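You operate a simulated robot arm through the tools that you are given. There is no shell and no other tool. Be economical: measure what you need, move in short steps, check, and stop when the job is done.

Carry out the task below with a simulated robot arm. There is one attempt and no reset: what you move stays moved.

TASK
Take the pale potato and put it on the silver saucer.
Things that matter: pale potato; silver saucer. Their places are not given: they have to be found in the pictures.

The check looks at the end state, three seconds after you hand in, the way a careful person would. Anything else that was tipped, shoved, dropped, spilled or broken makes it a failure.

THE ROBOT
A 6-joint arm with a two-finger parallel gripper, fixed in place. Base frame: the origin is at the foot of the arm, x ahead of it, y to its left, z up; the work surface is at about z = 75. Lengths are in cm, angles in degrees, forces in N, time in s.
With the tool pointing down near the work surface it reaches from about 26 to 68 cm from the base axis. Its first joint turns from -66.0 to 66.0 degrees. Payload 2.9 kg.
The tool frame sits at the grasp point between the pads (the TCP): z along the fingers, y along the line on which they close. The tips reach 3 cm beyond it. Largest opening 11 cm; finger width 2, thickness 1; the body of the gripper, 4.8 by 11.2 cm, starts 5.5 cm behind the TCP.
Orientation is that of the tool frame in the base frame, as [roll, pitch, yaw] about the fixed x, y, z axes, in that order (R = Rz(yaw) Ry(pitch) Rx(roll)). With the fingers straight down and closing along the base's y, the tool's x points along the base's -x, its y along +y and its z along -z.

THE INTERFACE
- The arm moves only by the tool drive_tool. Its argument "deltas" is a list of rows, each a list of 7 numbers: the opening, from 0 (shut) to 1 (fully open), then the shift along the tool's x, y, z in units of 50 mm (1.0 is 50 mm), then the turn, a rotation vector about the tool's x, y, z in units of 4 degrees (1.0 is 4 degrees). In form: [[fingers, tx, ty, tz, ax, ay, az], ...]. A call has 1 to 20 rows; each row shifts and turns the commanded pose from where the row before left it, along the tool's axes as they then stand. A call with a number of a shift or a turn outside -1 to 1 is refused whole. Each row takes 0.2 s and may step no farther than 5 cm and 8.6 degrees from the row before; otherwise, or with a gripper value out of range, the whole call is refused. Where a pose cannot be reached the arm comes as near as it can. A force on the tool above 40 N (or 10 N above the force at the start of the call, whichever is more), or a blocked arm, ends the call early, and 0.2 s more pass. The fingers move at their own pace (about 10.8 cm/s each) and stop on an object; they squeeze with about 23 N. The grip force told is the motor's: it shows also when the fingers shut on nothing. Time passes only in rows, and 0.2 s behind the last, so rows that do not move let the fingers close. The reply holds the time, the measured pose of the TCP, the force on the tool along the base axes, the opening and the grip force, in the units named above and with some noise.
- Cameras (640 x 400 px; columns grow to the right, rows downward): "scene" is fixed at [6.85, 42.45, 139.25]; the picture's right is [-0.84, -0.54, 0.00], its down [-0.26, 0.41, -0.87] and it looks along [0.47, -0.73, -0.49] (base axes); focal length 354 px, centre (320, 200). "wrist" rides on the gripper at [7.2, 1.7, -10.3] in the tool frame; the picture's right is [-0.23, 0.97, 0.00], its down [-0.76, -0.18, -0.62] and it looks along [-0.61, -0.14, 0.78] (tool axes); focal length 222 px, centre (320, 200).
- get_image(camera): a new picture of that camera. The clock stands still meanwhile.
- measure_at(camera, pixels): there is no depth. For up to 12 entries [column, row, z] of the newest picture of that camera ("zoom" is the newest enlarged one), the place [x, y] in the base frame at which the ray of that pixel passes the height z, good to about 0.2 cm. The clock stands still meanwhile.
- close_up(camera, box): a new picture of the part [left, top, right, bottom] of that camera's present view, enlarged. The clock stands still meanwhile.
- sign_off(): hands the job in; it is judged then, once.

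Go step by step. Measure first, check grasps and placings, and put right what went wrong. The budget is 60 turns and 20 pictures, counting those below and the enlarged ones. Unless the task says otherwise, let go and move clear before handing in, and close with one line.

The tools are called after "Request:" as a command line: name --pt "numbers of a row" for each row, then --argument value for the rest, lists and objects as JSON in quotes. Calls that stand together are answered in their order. drive_tool: Moves the arm, as the interface text tells. Its arguments: {"type":"object","properties":{"deltas":{"type":"array"}},"required":["deltas"]} The other tools are called the same way: get_image (camera) takes a picture; measure_at (camera, pixels) gives the place at which the rays of pixels pass given heights; close_up (camera, box) takes an enlarged picture of a part of a camera's view; sign_off () hands the job in.

At the start:

```text
time: 0.0
position: [51.54, -10.63, 104.76]
tool_rot: [-179.9, 0.0, 180.0]
wrist_force: [0.3, -0.2, -0.7]
gripper_width: 11.01
grasp_force: 0.1
```

scene: 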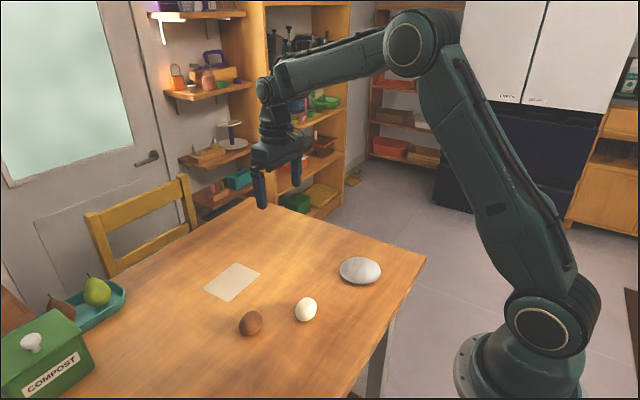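
wrist: 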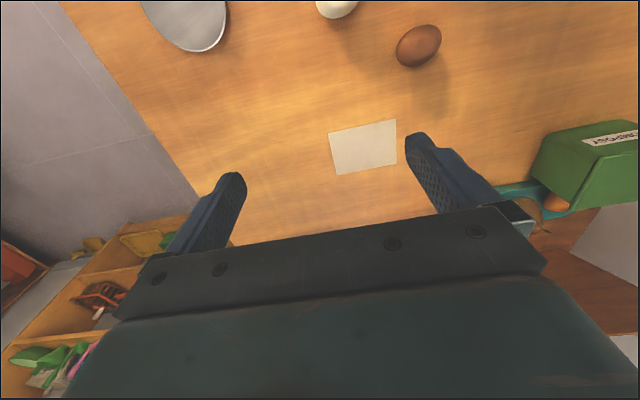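

The scene shows a pale potato near (306,309), a brown one near (250,323), and a silver saucer near (360,271). I'll take an enlarged view and measure them.

Request:
close_up --camera "scene" --box '[220, 240, 400, 352]'

Request:
measure_at --camera "scene" --pixels '[[306, 309, 77], [306, 298, 77], [306, 321, 76], [295, 312, 77], [317, 306, 77], [360, 271, 76], [340, 270, 76], [381, 270, 76], [360, 257, 76], [360, 285, 75], [250, 323, 77]]'

```text
3.56 times, centred on (310, 296) of scene
```

zoom: 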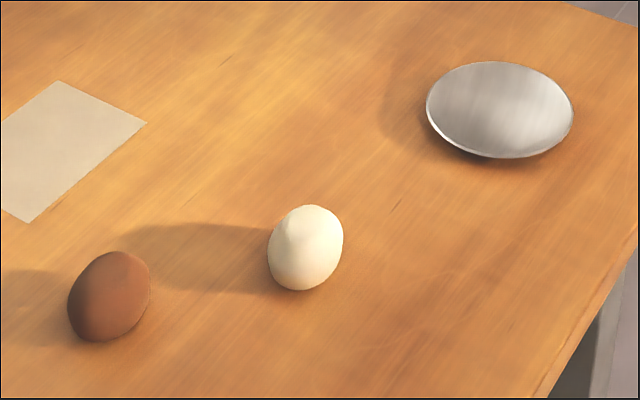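

```text
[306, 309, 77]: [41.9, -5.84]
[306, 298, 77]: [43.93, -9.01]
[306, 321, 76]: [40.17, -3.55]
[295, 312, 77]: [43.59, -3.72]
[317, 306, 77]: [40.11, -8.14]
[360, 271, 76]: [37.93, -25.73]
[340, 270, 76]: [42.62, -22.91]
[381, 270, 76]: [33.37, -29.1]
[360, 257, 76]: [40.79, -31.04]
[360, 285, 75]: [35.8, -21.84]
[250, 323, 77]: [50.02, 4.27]
```

The pale potato is at about (41.8, -6) and the saucer centre at about (38, -26). I'll move above the potato, staying high, and look with the wrist camera.

Request:
drive_tool --pt "1 0.485 0.23 0.6 0 0 0" --pt "1 0.485 0.23 0.6 0 0 0" --pt "1 0.485 0.23 0.6 0 0 0" --pt "1 0.485 0.23 0.6 0 0 0" --pt "1 0 0 0 0 0 0"

Request:
get_image --camera "wrist"

Request:
get_image --camera "scene"

```text
time: 1.2
position: [41.82, -6.05, 92.91]
tool_rot: [179.9, 0.0, 180.0]
wrist_force: [0.3, -0.2, 0.0]
gripper_width: 11.01
grasp_force: 0.0
```

```text
16 pictures are left
```

wrist: 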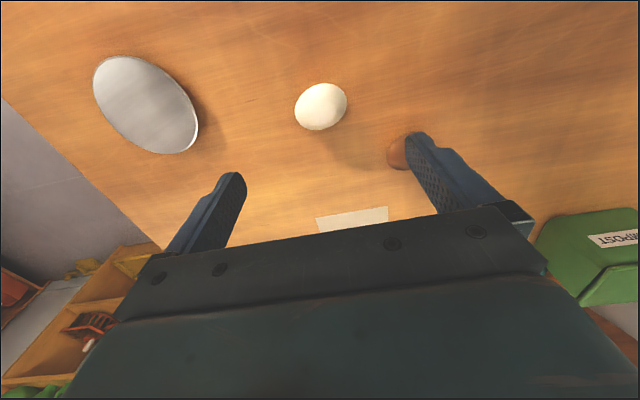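

```text
15 pictures are left
```

scene: 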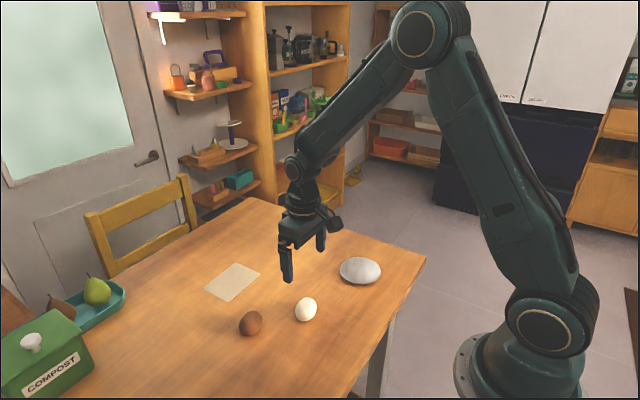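

The wrist view shows the potato at (321,106), the saucer at (146,104), and the brown potato at (397,152). I'll measure their extents from here.

Request:
measure_at --camera "wrist" --pixels '[[321, 106, 77], [295, 110, 77], [347, 102, 77], [322, 83, 77], [318, 130, 77], [93, 75, 76], [198, 130, 76], [125, 55, 76], [175, 154, 76], [146, 104, 76], [388, 152, 77]]'

Request:
close_up --camera "wrist" --box '[80, 40, 400, 240]'

```text
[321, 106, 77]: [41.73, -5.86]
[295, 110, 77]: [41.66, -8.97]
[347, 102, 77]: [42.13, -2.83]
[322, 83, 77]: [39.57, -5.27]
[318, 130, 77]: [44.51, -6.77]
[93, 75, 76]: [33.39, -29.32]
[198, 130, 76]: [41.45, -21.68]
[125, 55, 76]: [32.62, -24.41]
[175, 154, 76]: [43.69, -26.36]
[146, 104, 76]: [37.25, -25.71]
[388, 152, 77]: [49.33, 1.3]
```

```text
2.00 times, centred on (240, 140) of wrist
```

zoom: 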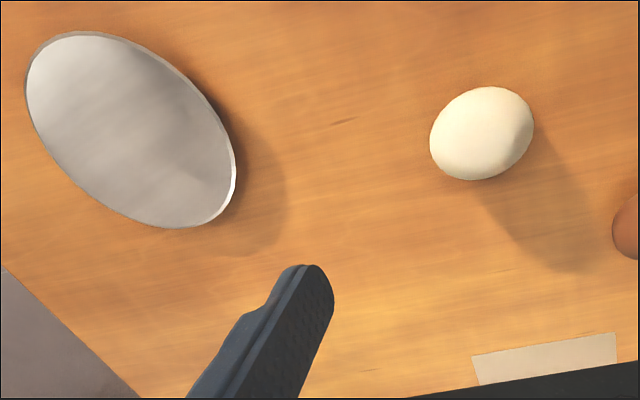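

The potato is near (41.9, -5.9), longer along roughly (-x,+y). I'll measure the outline in the zoom to get its axis.

Request:
measure_at --camera "zoom" --pixels '[[430, 140, 77.2], [437, 165, 77.2], [478, 181, 77.2], [510, 168, 77.2], [534, 130, 77.2], [525, 100, 77.2], [490, 86, 77.2], [450, 105, 77.2], [482, 134, 77.2]]'

```text
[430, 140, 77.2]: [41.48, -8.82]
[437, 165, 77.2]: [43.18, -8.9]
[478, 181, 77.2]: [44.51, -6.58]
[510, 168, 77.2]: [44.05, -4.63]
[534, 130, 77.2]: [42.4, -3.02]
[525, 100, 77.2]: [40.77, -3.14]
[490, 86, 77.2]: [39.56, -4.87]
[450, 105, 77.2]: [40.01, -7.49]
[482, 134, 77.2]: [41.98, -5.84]
```

The long axis runs about (-0.4,+0.9) at ~6.2 cm and the short one is ~5 cm, with the centre at (42.0, -6.0). I'll turn the tool 60° so that it closes across the short axis, staying high.

Request:
drive_tool --pt "1 0 0 0 0 0 1" --pt "1 0 0 0 0 0 1" --pt "1 0 0 0 0 0 1" --pt "1 0 0 0 0 0 1" --pt "1 0 0 0 0 0 1" --pt "1 0 0 0 0 0 1" --pt "1 0 0 0 0 0 1" --pt "1 0 0 0 0 0 1" --pt "1 0 0 0 0 0 1" --pt "1 0 0 0 0 0 1" --pt "1 0 0 0 0 0 1" --pt "1 0 0 0 0 0 1" --pt "1 0 0 0 0 0 1" --pt "1 0 0 0 0 0 1" --pt "1 0 0 0 0 0 1" --pt "1 0 0 0 0 0 0"

Request:
get_image --camera "wrist"

```text
time: 4.6
position: [41.83, -6.06, 92.86]
tool_rot: [179.9, 0.0, 120.0]
wrist_force: [0.1, -0.1, 0.7]
gripper_width: 10.99
grasp_force: 0.0
```

```text
13 pictures are left
```

wrist: 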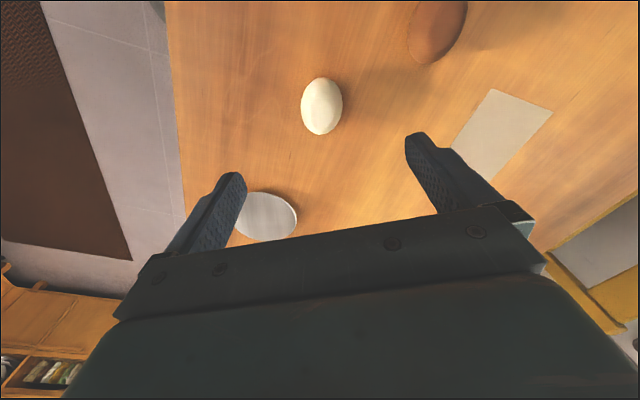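

The potato at (321,106) is now upright and its long axis is square to the closing line. The brown one is clear of the right finger, so I'll descend.

Request:
drive_tool --pt "1 0 0 0.6 0 0 0" --pt "1 0 0 0.6 0 0 0" --pt "1 0 0 0.6 0 0 0" --pt "1 0 0 0.3 0 0 0" --pt "1 0 0 0 0 0 0"

Request:
get_image --camera "wrist"

```text
time: 5.8
position: [41.93, -6.07, 82.18]
tool_rot: [180.0, 0.0, 120.0]
wrist_force: [0.5, 0.0, -0.5]
gripper_width: 11.0
grasp_force: 0.1
```

```text
12 pictures are left
```

wrist: 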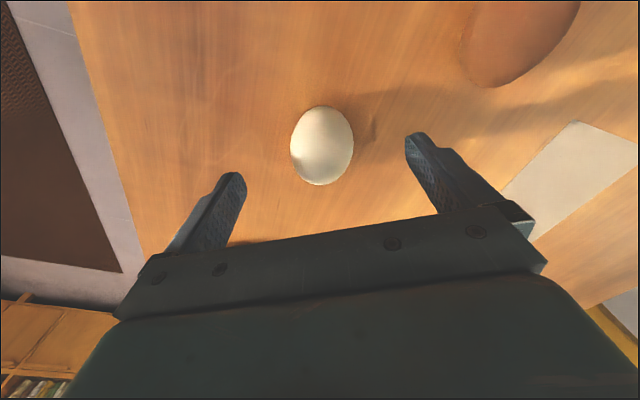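

The potato is centred at (322,145), as it should be for this tool position. I'll go down to z≈78.8 and close.

Request:
drive_tool --pt "1 0 0 0.34 0 0 0" --pt "1 0 0 0.34 0 0 0" --pt "1 0 0 0 0 0 0" --pt "0.3 0 0 0 0 0 0" --pt "0.3 0 0 0 0 0 0" --pt "0.3 0 0 0 0 0 0" --pt "0.3 0 0 0 0 0 0"

```text
time: 7.4
position: [41.94, -6.0, 78.84]
tool_rot: [-179.9, 0.0, 120.0]
wrist_force: [0.3, -0.2, 0.5]
gripper_width: 4.75
grasp_force: 22.6
```

The fingers stopped on the potato at 4.75 cm with a grip force of 22.6 N. I'll lift it and check.

Request:
drive_tool --pt "0.3 0 0 -0.2 0 0 0" --pt "0.3 0 0 -0.5 0 0 0" --pt "0.3 0 0 -0.5 0 0 0" --pt "0.3 0 0 -0.5 0 0 0" --pt "0.3 0 0 0 0 0 0"

Request:
get_image --camera "wrist"

Request:
close_up --camera "scene" --box '[220, 200, 420, 325]'

```text
time: 8.6
position: [42.0, -5.85, 87.32]
tool_rot: [-179.9, 0.0, 120.0]
wrist_force: [0.5, 1.1, 0.1]
gripper_width: 3.29
grasp_force: 0.0
```

```text
11 pictures are left
```

wrist: 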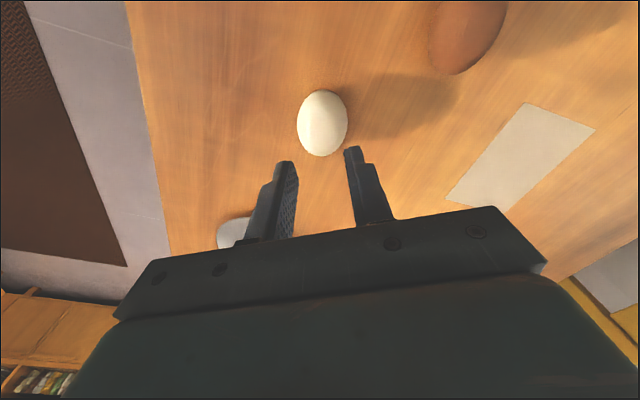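

```text
3.20 times, centred on (320, 262) of scene
```

zoom: 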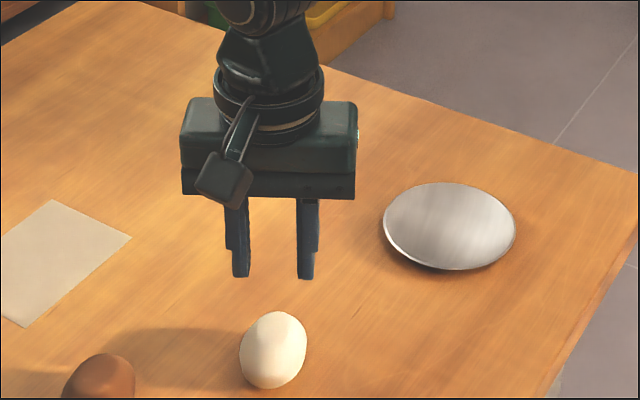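

The potato slipped out, and it sits upright on the table at (322,123), still centred. I'll open, go about 0.5 cm lower, close fully and lift more slowly.

Request:
drive_tool --pt "1 0 0 0 0 0 0" --pt "1 0 0 0 0 0 0" --pt "1 0 0 0.5 0 0 0" --pt "1 0 0 0.5 0 0 0" --pt "1 0 0 0.5 0 0 0" --pt "1 0 0 0.2 0 0 0" --pt "1 0 0 0.1 0 0 0" --pt "1 0 0 0 0 0 0"

Request:
get_image --camera "wrist"

```text
time: 10.4
position: [41.86, -5.99, 78.37]
tool_rot: [-180.0, 0.1, 120.1]
wrist_force: [-0.5, 0.2, 0.8]
gripper_width: 11.02
grasp_force: 0.0
```

```text
9 pictures are left
```

wrist: 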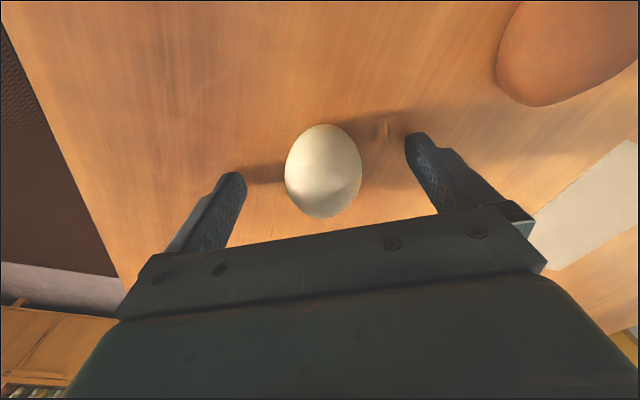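

The potato at (323,171) appears slightly above the expected grasp row of about 178. I'll measure its offset before closing.

Request:
measure_at --camera "wrist" --pixels '[[323, 171, 77.2], [323, 125, 77.2], [321, 219, 77.2], [285, 175, 77.2], [362, 165, 77.2], [323, 171, 76.9]]'

```text
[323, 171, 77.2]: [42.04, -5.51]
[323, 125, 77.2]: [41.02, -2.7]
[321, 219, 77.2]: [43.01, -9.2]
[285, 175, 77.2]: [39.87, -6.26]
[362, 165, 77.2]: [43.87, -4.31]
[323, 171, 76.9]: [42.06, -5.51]
```

The centre is about (42.0, -5.7), roughly 0.3 cm further along tool x. I'll nudge there, close fully and lift gently.

Request:
drive_tool --pt "1 0.06 0.02 0 0 0 0" --pt "1 0 0 0.02 0 0 0" --pt "0 0 0 0 0 0 0" --pt "0 0 0 0 0 0 0" --pt "0 0 0 0 0 0 0" --pt "0 0 0 0 0 0 0" --pt "0 0 0 0 0 0 0" --pt "0 0 0 -0.04 0 0 0" --pt "0 0 0 -0.08 0 0 0" --pt "0 0 0 -0.1 0 0 0" --pt "0 0 0 -0.1 0 0 0" --pt "0 0 0 0 0 0 0"

```text
time: 13.0
position: [41.77, -5.69, 79.74]
tool_rot: [-179.9, 0.1, 120.0]
wrist_force: [-0.4, 0.8, -0.8]
gripper_width: 4.72
grasp_force: 22.7
```

Request:
drive_tool --pt "0 0 0 -0.1 0 0 0" --pt "0 0 0 -0.15 0 0 0" --pt "0 0 0 -0.2 0 0 0" --pt "0 0 0 -0.2 0 0 0" --pt "0 0 0 -0.2 0 0 0" --pt "0 0 0 0 0 0 0"

Request:
get_image --camera "wrist"

```text
time: 14.4
position: [41.6, -5.62, 84.16]
tool_rot: [-180.0, 0.0, 120.0]
wrist_force: [-0.2, -0.8, -1.4]
gripper_width: 4.73
grasp_force: 22.9
```

```text
8 pictures are left
```

wrist: 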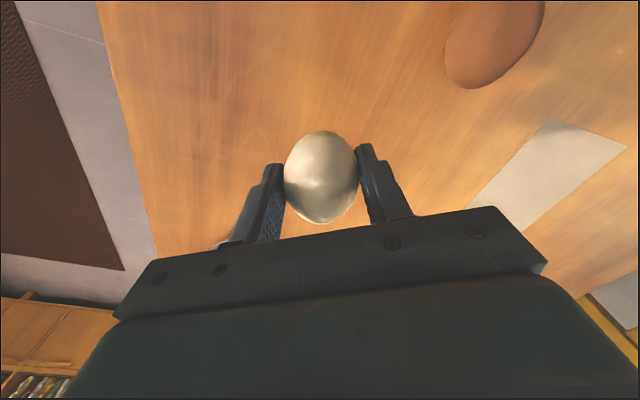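

The potato is held (width 4.73, force 22.9) and lies level between the pads. I'll move smoothly to above the saucer at about (37.7, -26).

Request:
drive_tool --pt "0 0 0 -0.2 0 0 0" --pt "0 0 0 -0.2 0 0 0" --pt "0 -0.1 -0.09 0 0 0 0" --pt "0 -0.2 -0.18 0 0 0 0" --pt "0 -0.26 -0.22 0 0 0 0" --pt "0 -0.26 -0.22 0 0 0 0" --pt "0 -0.26 -0.22 0 0 0 0" --pt "0 -0.26 -0.22 0 0 0 0" --pt "0 -0.26 -0.22 0 0 0 0" --pt "0 -0.26 -0.22 0 0 0 0" --pt "0 -0.26 -0.22 0 0 0 0" --pt "0 -0.26 -0.22 0 0 0 0" --pt "0 -0.26 -0.22 0 0 0 0" --pt "0 -0.26 -0.22 0 0 0 0" --pt "0 -0.15 -0.13 0 0 0 0" --pt "0 -0.07 -0.1 0 0 0 0" --pt "0 0 0 0 0 0 0" --pt "0 0 0 0 0 0 0"

Request:
get_image --camera "wrist"

Request:
close_up --camera "scene" --box '[260, 180, 460, 305]'

```text
time: 18.2
position: [37.79, -25.97, 86.05]
tool_rot: [179.9, 0.1, 120.1]
wrist_force: [-0.1, -0.4, -1.0]
gripper_width: 4.68
grasp_force: 22.7
```

```text
7 pictures are left
```

wrist: 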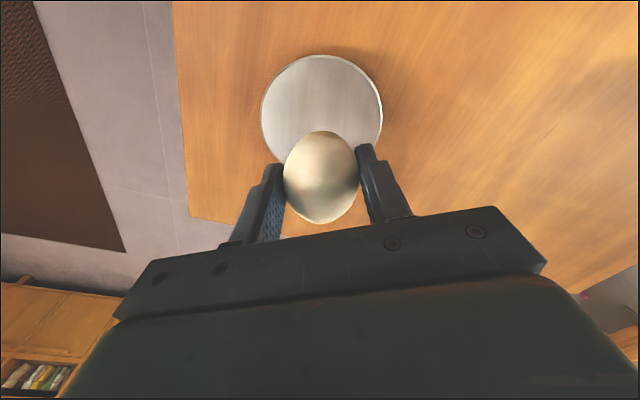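

```text
3.20 times, centred on (360, 242) of scene
```

zoom: 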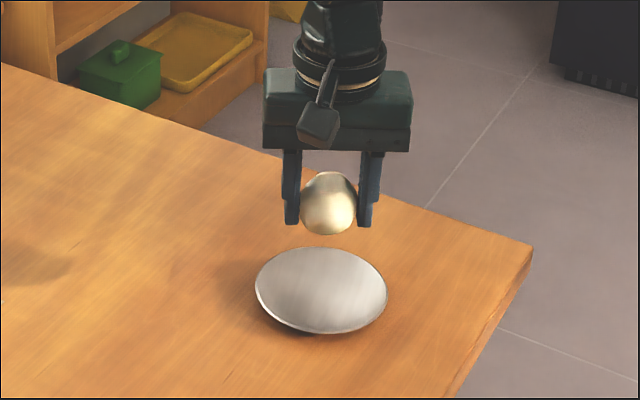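

The potato is above the saucer, whose rim in the wrist view spans columns 261–383 and starts at row 55. I'll measure the rim to fine-tune the centre.

Request:
measure_at --camera "wrist" --pixels '[[261, 115, 76.5], [383, 108, 76.5], [321, 55, 76.5], [280, 75, 76.5], [365, 72, 76.5], [270, 150, 76.5], [376, 138, 76.5]]'

Request:
measure_at --camera "zoom" --pixels '[[255, 287, 76.5], [388, 291, 76.5], [320, 247, 76.5], [322, 334, 76.5]]'

```text
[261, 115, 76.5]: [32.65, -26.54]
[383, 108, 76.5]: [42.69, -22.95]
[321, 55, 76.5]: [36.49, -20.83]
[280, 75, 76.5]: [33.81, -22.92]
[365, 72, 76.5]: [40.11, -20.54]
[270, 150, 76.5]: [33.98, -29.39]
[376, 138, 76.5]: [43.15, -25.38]
```

```text
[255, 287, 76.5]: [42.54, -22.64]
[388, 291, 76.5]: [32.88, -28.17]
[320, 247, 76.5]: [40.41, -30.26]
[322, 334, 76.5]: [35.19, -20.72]
```

The saucer centre fits (37.85, -25.6) with radius about 5.4. I'll nudge 0.3 cm and lower to z≈80.3.

Request:
drive_tool --pt "0 0.06 0.04 0 0 0 0" --pt "0 0 0 0.2 0 0 0" --pt "0 0 0 0.25 0 0 0" --pt "0 0 0 0.25 0 0 0" --pt "0 0 0 0.25 0 0 0" --pt "0 0 0 0.2 0 0 0" --pt "0 0 0 0 0 0 0" --pt "0 0 0 0 0 0 0"

Request:
close_up --camera "scene" --box '[310, 220, 410, 282]'

```text
time: 20.0
position: [37.95, -25.64, 80.36]
tool_rot: [-180.0, 0.0, 120.0]
wrist_force: [0.4, -0.2, 0.4]
gripper_width: 4.71
grasp_force: 22.8
```

```text
6.40 times, centred on (360, 251) of scene
```

zoom: 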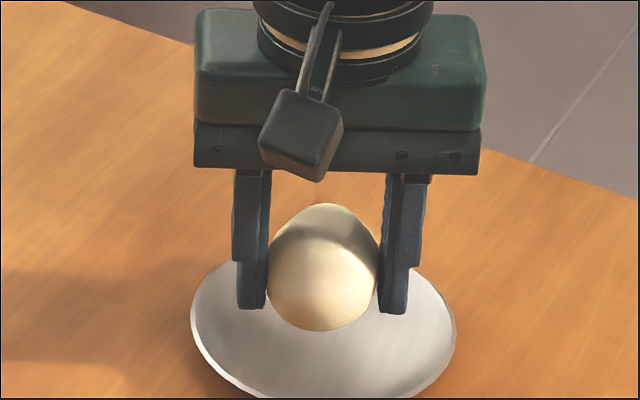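

The potato is just over the middle of the saucer. I'll lower in millimetre steps, watching the force.

Request:
drive_tool --pt "0 0 0 0.04 0 0 0" --pt "0 0 0 0.04 0 0 0" --pt "0 0 0 0.04 0 0 0" --pt "0 0 0 0 0 0 0"

```text
time: 21.0
position: [38.01, -25.71, 79.75]
tool_rot: [-180.0, -0.1, 120.1]
wrist_force: [-0.8, -1.2, -1.9]
gripper_width: 4.71
grasp_force: 22.6
```

Request:
drive_tool --pt "0 0 0 0.03 0 0 0" --pt "0 0 0 0.03 0 0 0" --pt "0 0 0 0 0 0 0"

```text
time: 21.8
position: [37.98, -25.61, 79.4]
tool_rot: [-179.9, -0.1, 119.9]
wrist_force: [1.6, 1.2, -0.7]
gripper_width: 4.68
grasp_force: 23.4
```

Request:
drive_tool --pt "0 0 0 0.03 0 0 0" --pt "0 0 0 0.03 0 0 0" --pt "0 0 0 0 0 0 0"

Request:
close_up --camera "scene" --box '[310, 230, 410, 292]'

```text
time: 22.6
position: [38.05, -25.61, 79.13]
tool_rot: [-180.0, -0.1, 120.0]
wrist_force: [-0.8, 0.1, -0.4]
gripper_width: 4.7
grasp_force: 22.7
```

```text
6.40 times, centred on (360, 261) of scene
```

zoom: 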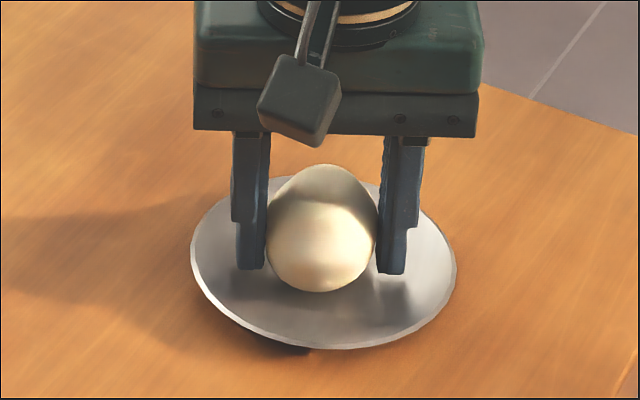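

There's no clear contact yet, and the saucer looks flat with a low rim. I'll continue lowering.

Request:
drive_tool --pt "0 0 0 0.03 0 0 0" --pt "0 0 0 0.02 0 0 0" --pt "0 0 0 0 0 0 0"

```text
time: 23.4
position: [37.97, -25.56, 78.81]
tool_rot: [-179.9, 0.0, 120.0]
wrist_force: [0.7, -0.1, -1.1]
gripper_width: 4.69
grasp_force: 23.1
```

Request:
drive_tool --pt "0 0 0 0.02 0 0 0" --pt "0 0 0 0.02 0 0 0" --pt "0 0 0 0 0 0 0"

Request:
close_up --camera "scene" --box '[310, 230, 410, 292]'

```text
time: 24.2
position: [37.92, -25.68, 78.57]
tool_rot: [180.0, 0.0, 120.0]
wrist_force: [-3.8, 5.1, 19.5]
gripper_width: 4.66
grasp_force: 23.1
```

```text
6.40 times, centred on (360, 261) of scene
```

zoom: 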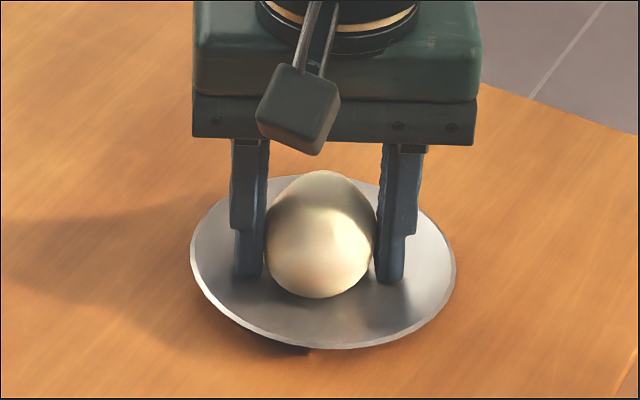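

Contact is made: 19.5 N upward at z=78.57. I'll ease up 1 mm, open just enough, and rise straight up.

Request:
drive_tool --pt "0 0 0 -0.02 0 0 0" --pt "0 0 0 0 0 0 0"

```text
time: 24.8
position: [38.0, -25.66, 78.75]
tool_rot: [180.0, 0.1, 120.0]
wrist_force: [2.1, 0.1, 4.0]
gripper_width: 4.72
grasp_force: 23.1
```

Request:
drive_tool --pt "0.5 0 0 0 0 0 0" --pt "0.6 0 0 0 0 0 0" --pt "0.65 0 0 0 0 0 0" --pt "0.65 0 0 0 0 0 0" --pt "0.65 0 0 -0.1 0 0 0" --pt "0.65 0 0 -0.3 0 0 0" --pt "0.65 0 0 -0.5 0 0 0" --pt "0.65 0 0 -0.6 0 0 0" --pt "0.65 0 0 -0.6 0 0 0" --pt "0.65 0 0 -0.6 0 0 0" --pt "0.65 0 0 0 0 0 0" --pt "0.65 0 0 0 0 0 0"

Request:
get_image --camera "scene"

Request:
close_up --camera "scene" --box '[310, 230, 410, 292]'

```text
time: 27.4
position: [38.14, -25.53, 92.29]
tool_rot: [-180.0, 0.0, 120.0]
wrist_force: [0.1, 0.7, 0.1]
gripper_width: 7.14
grasp_force: 0.0
```

```text
2 pictures are left
```

scene: 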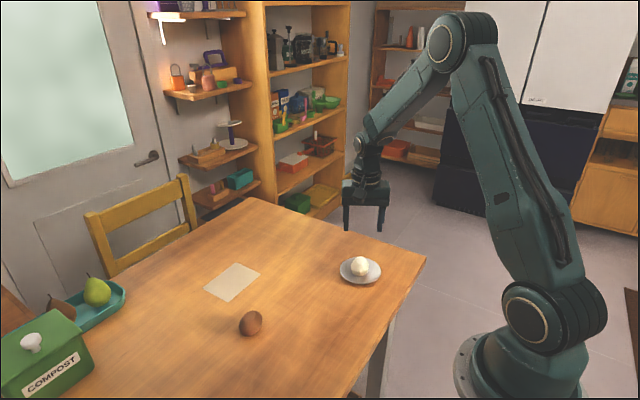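

```text
6.40 times, centred on (360, 261) of scene
```

zoom: 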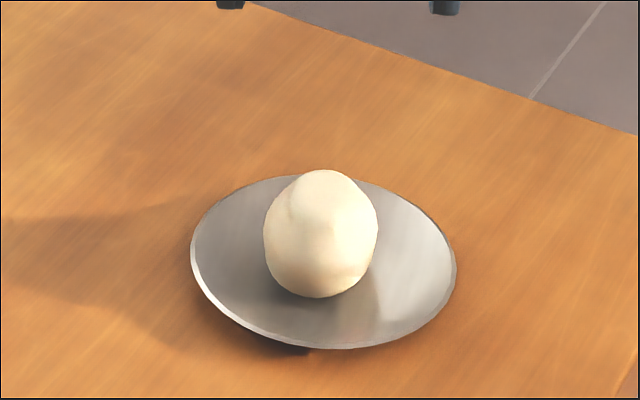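

The pale potato rests in the middle of the saucer at (360,267), the arm is clear, and nothing else has moved. I'm handing in.

Request:
sign_off

```text
The job is handed in.
```

The pale potato is on the silver saucer; the first grip slipped, the second held, and nothing else was moved.
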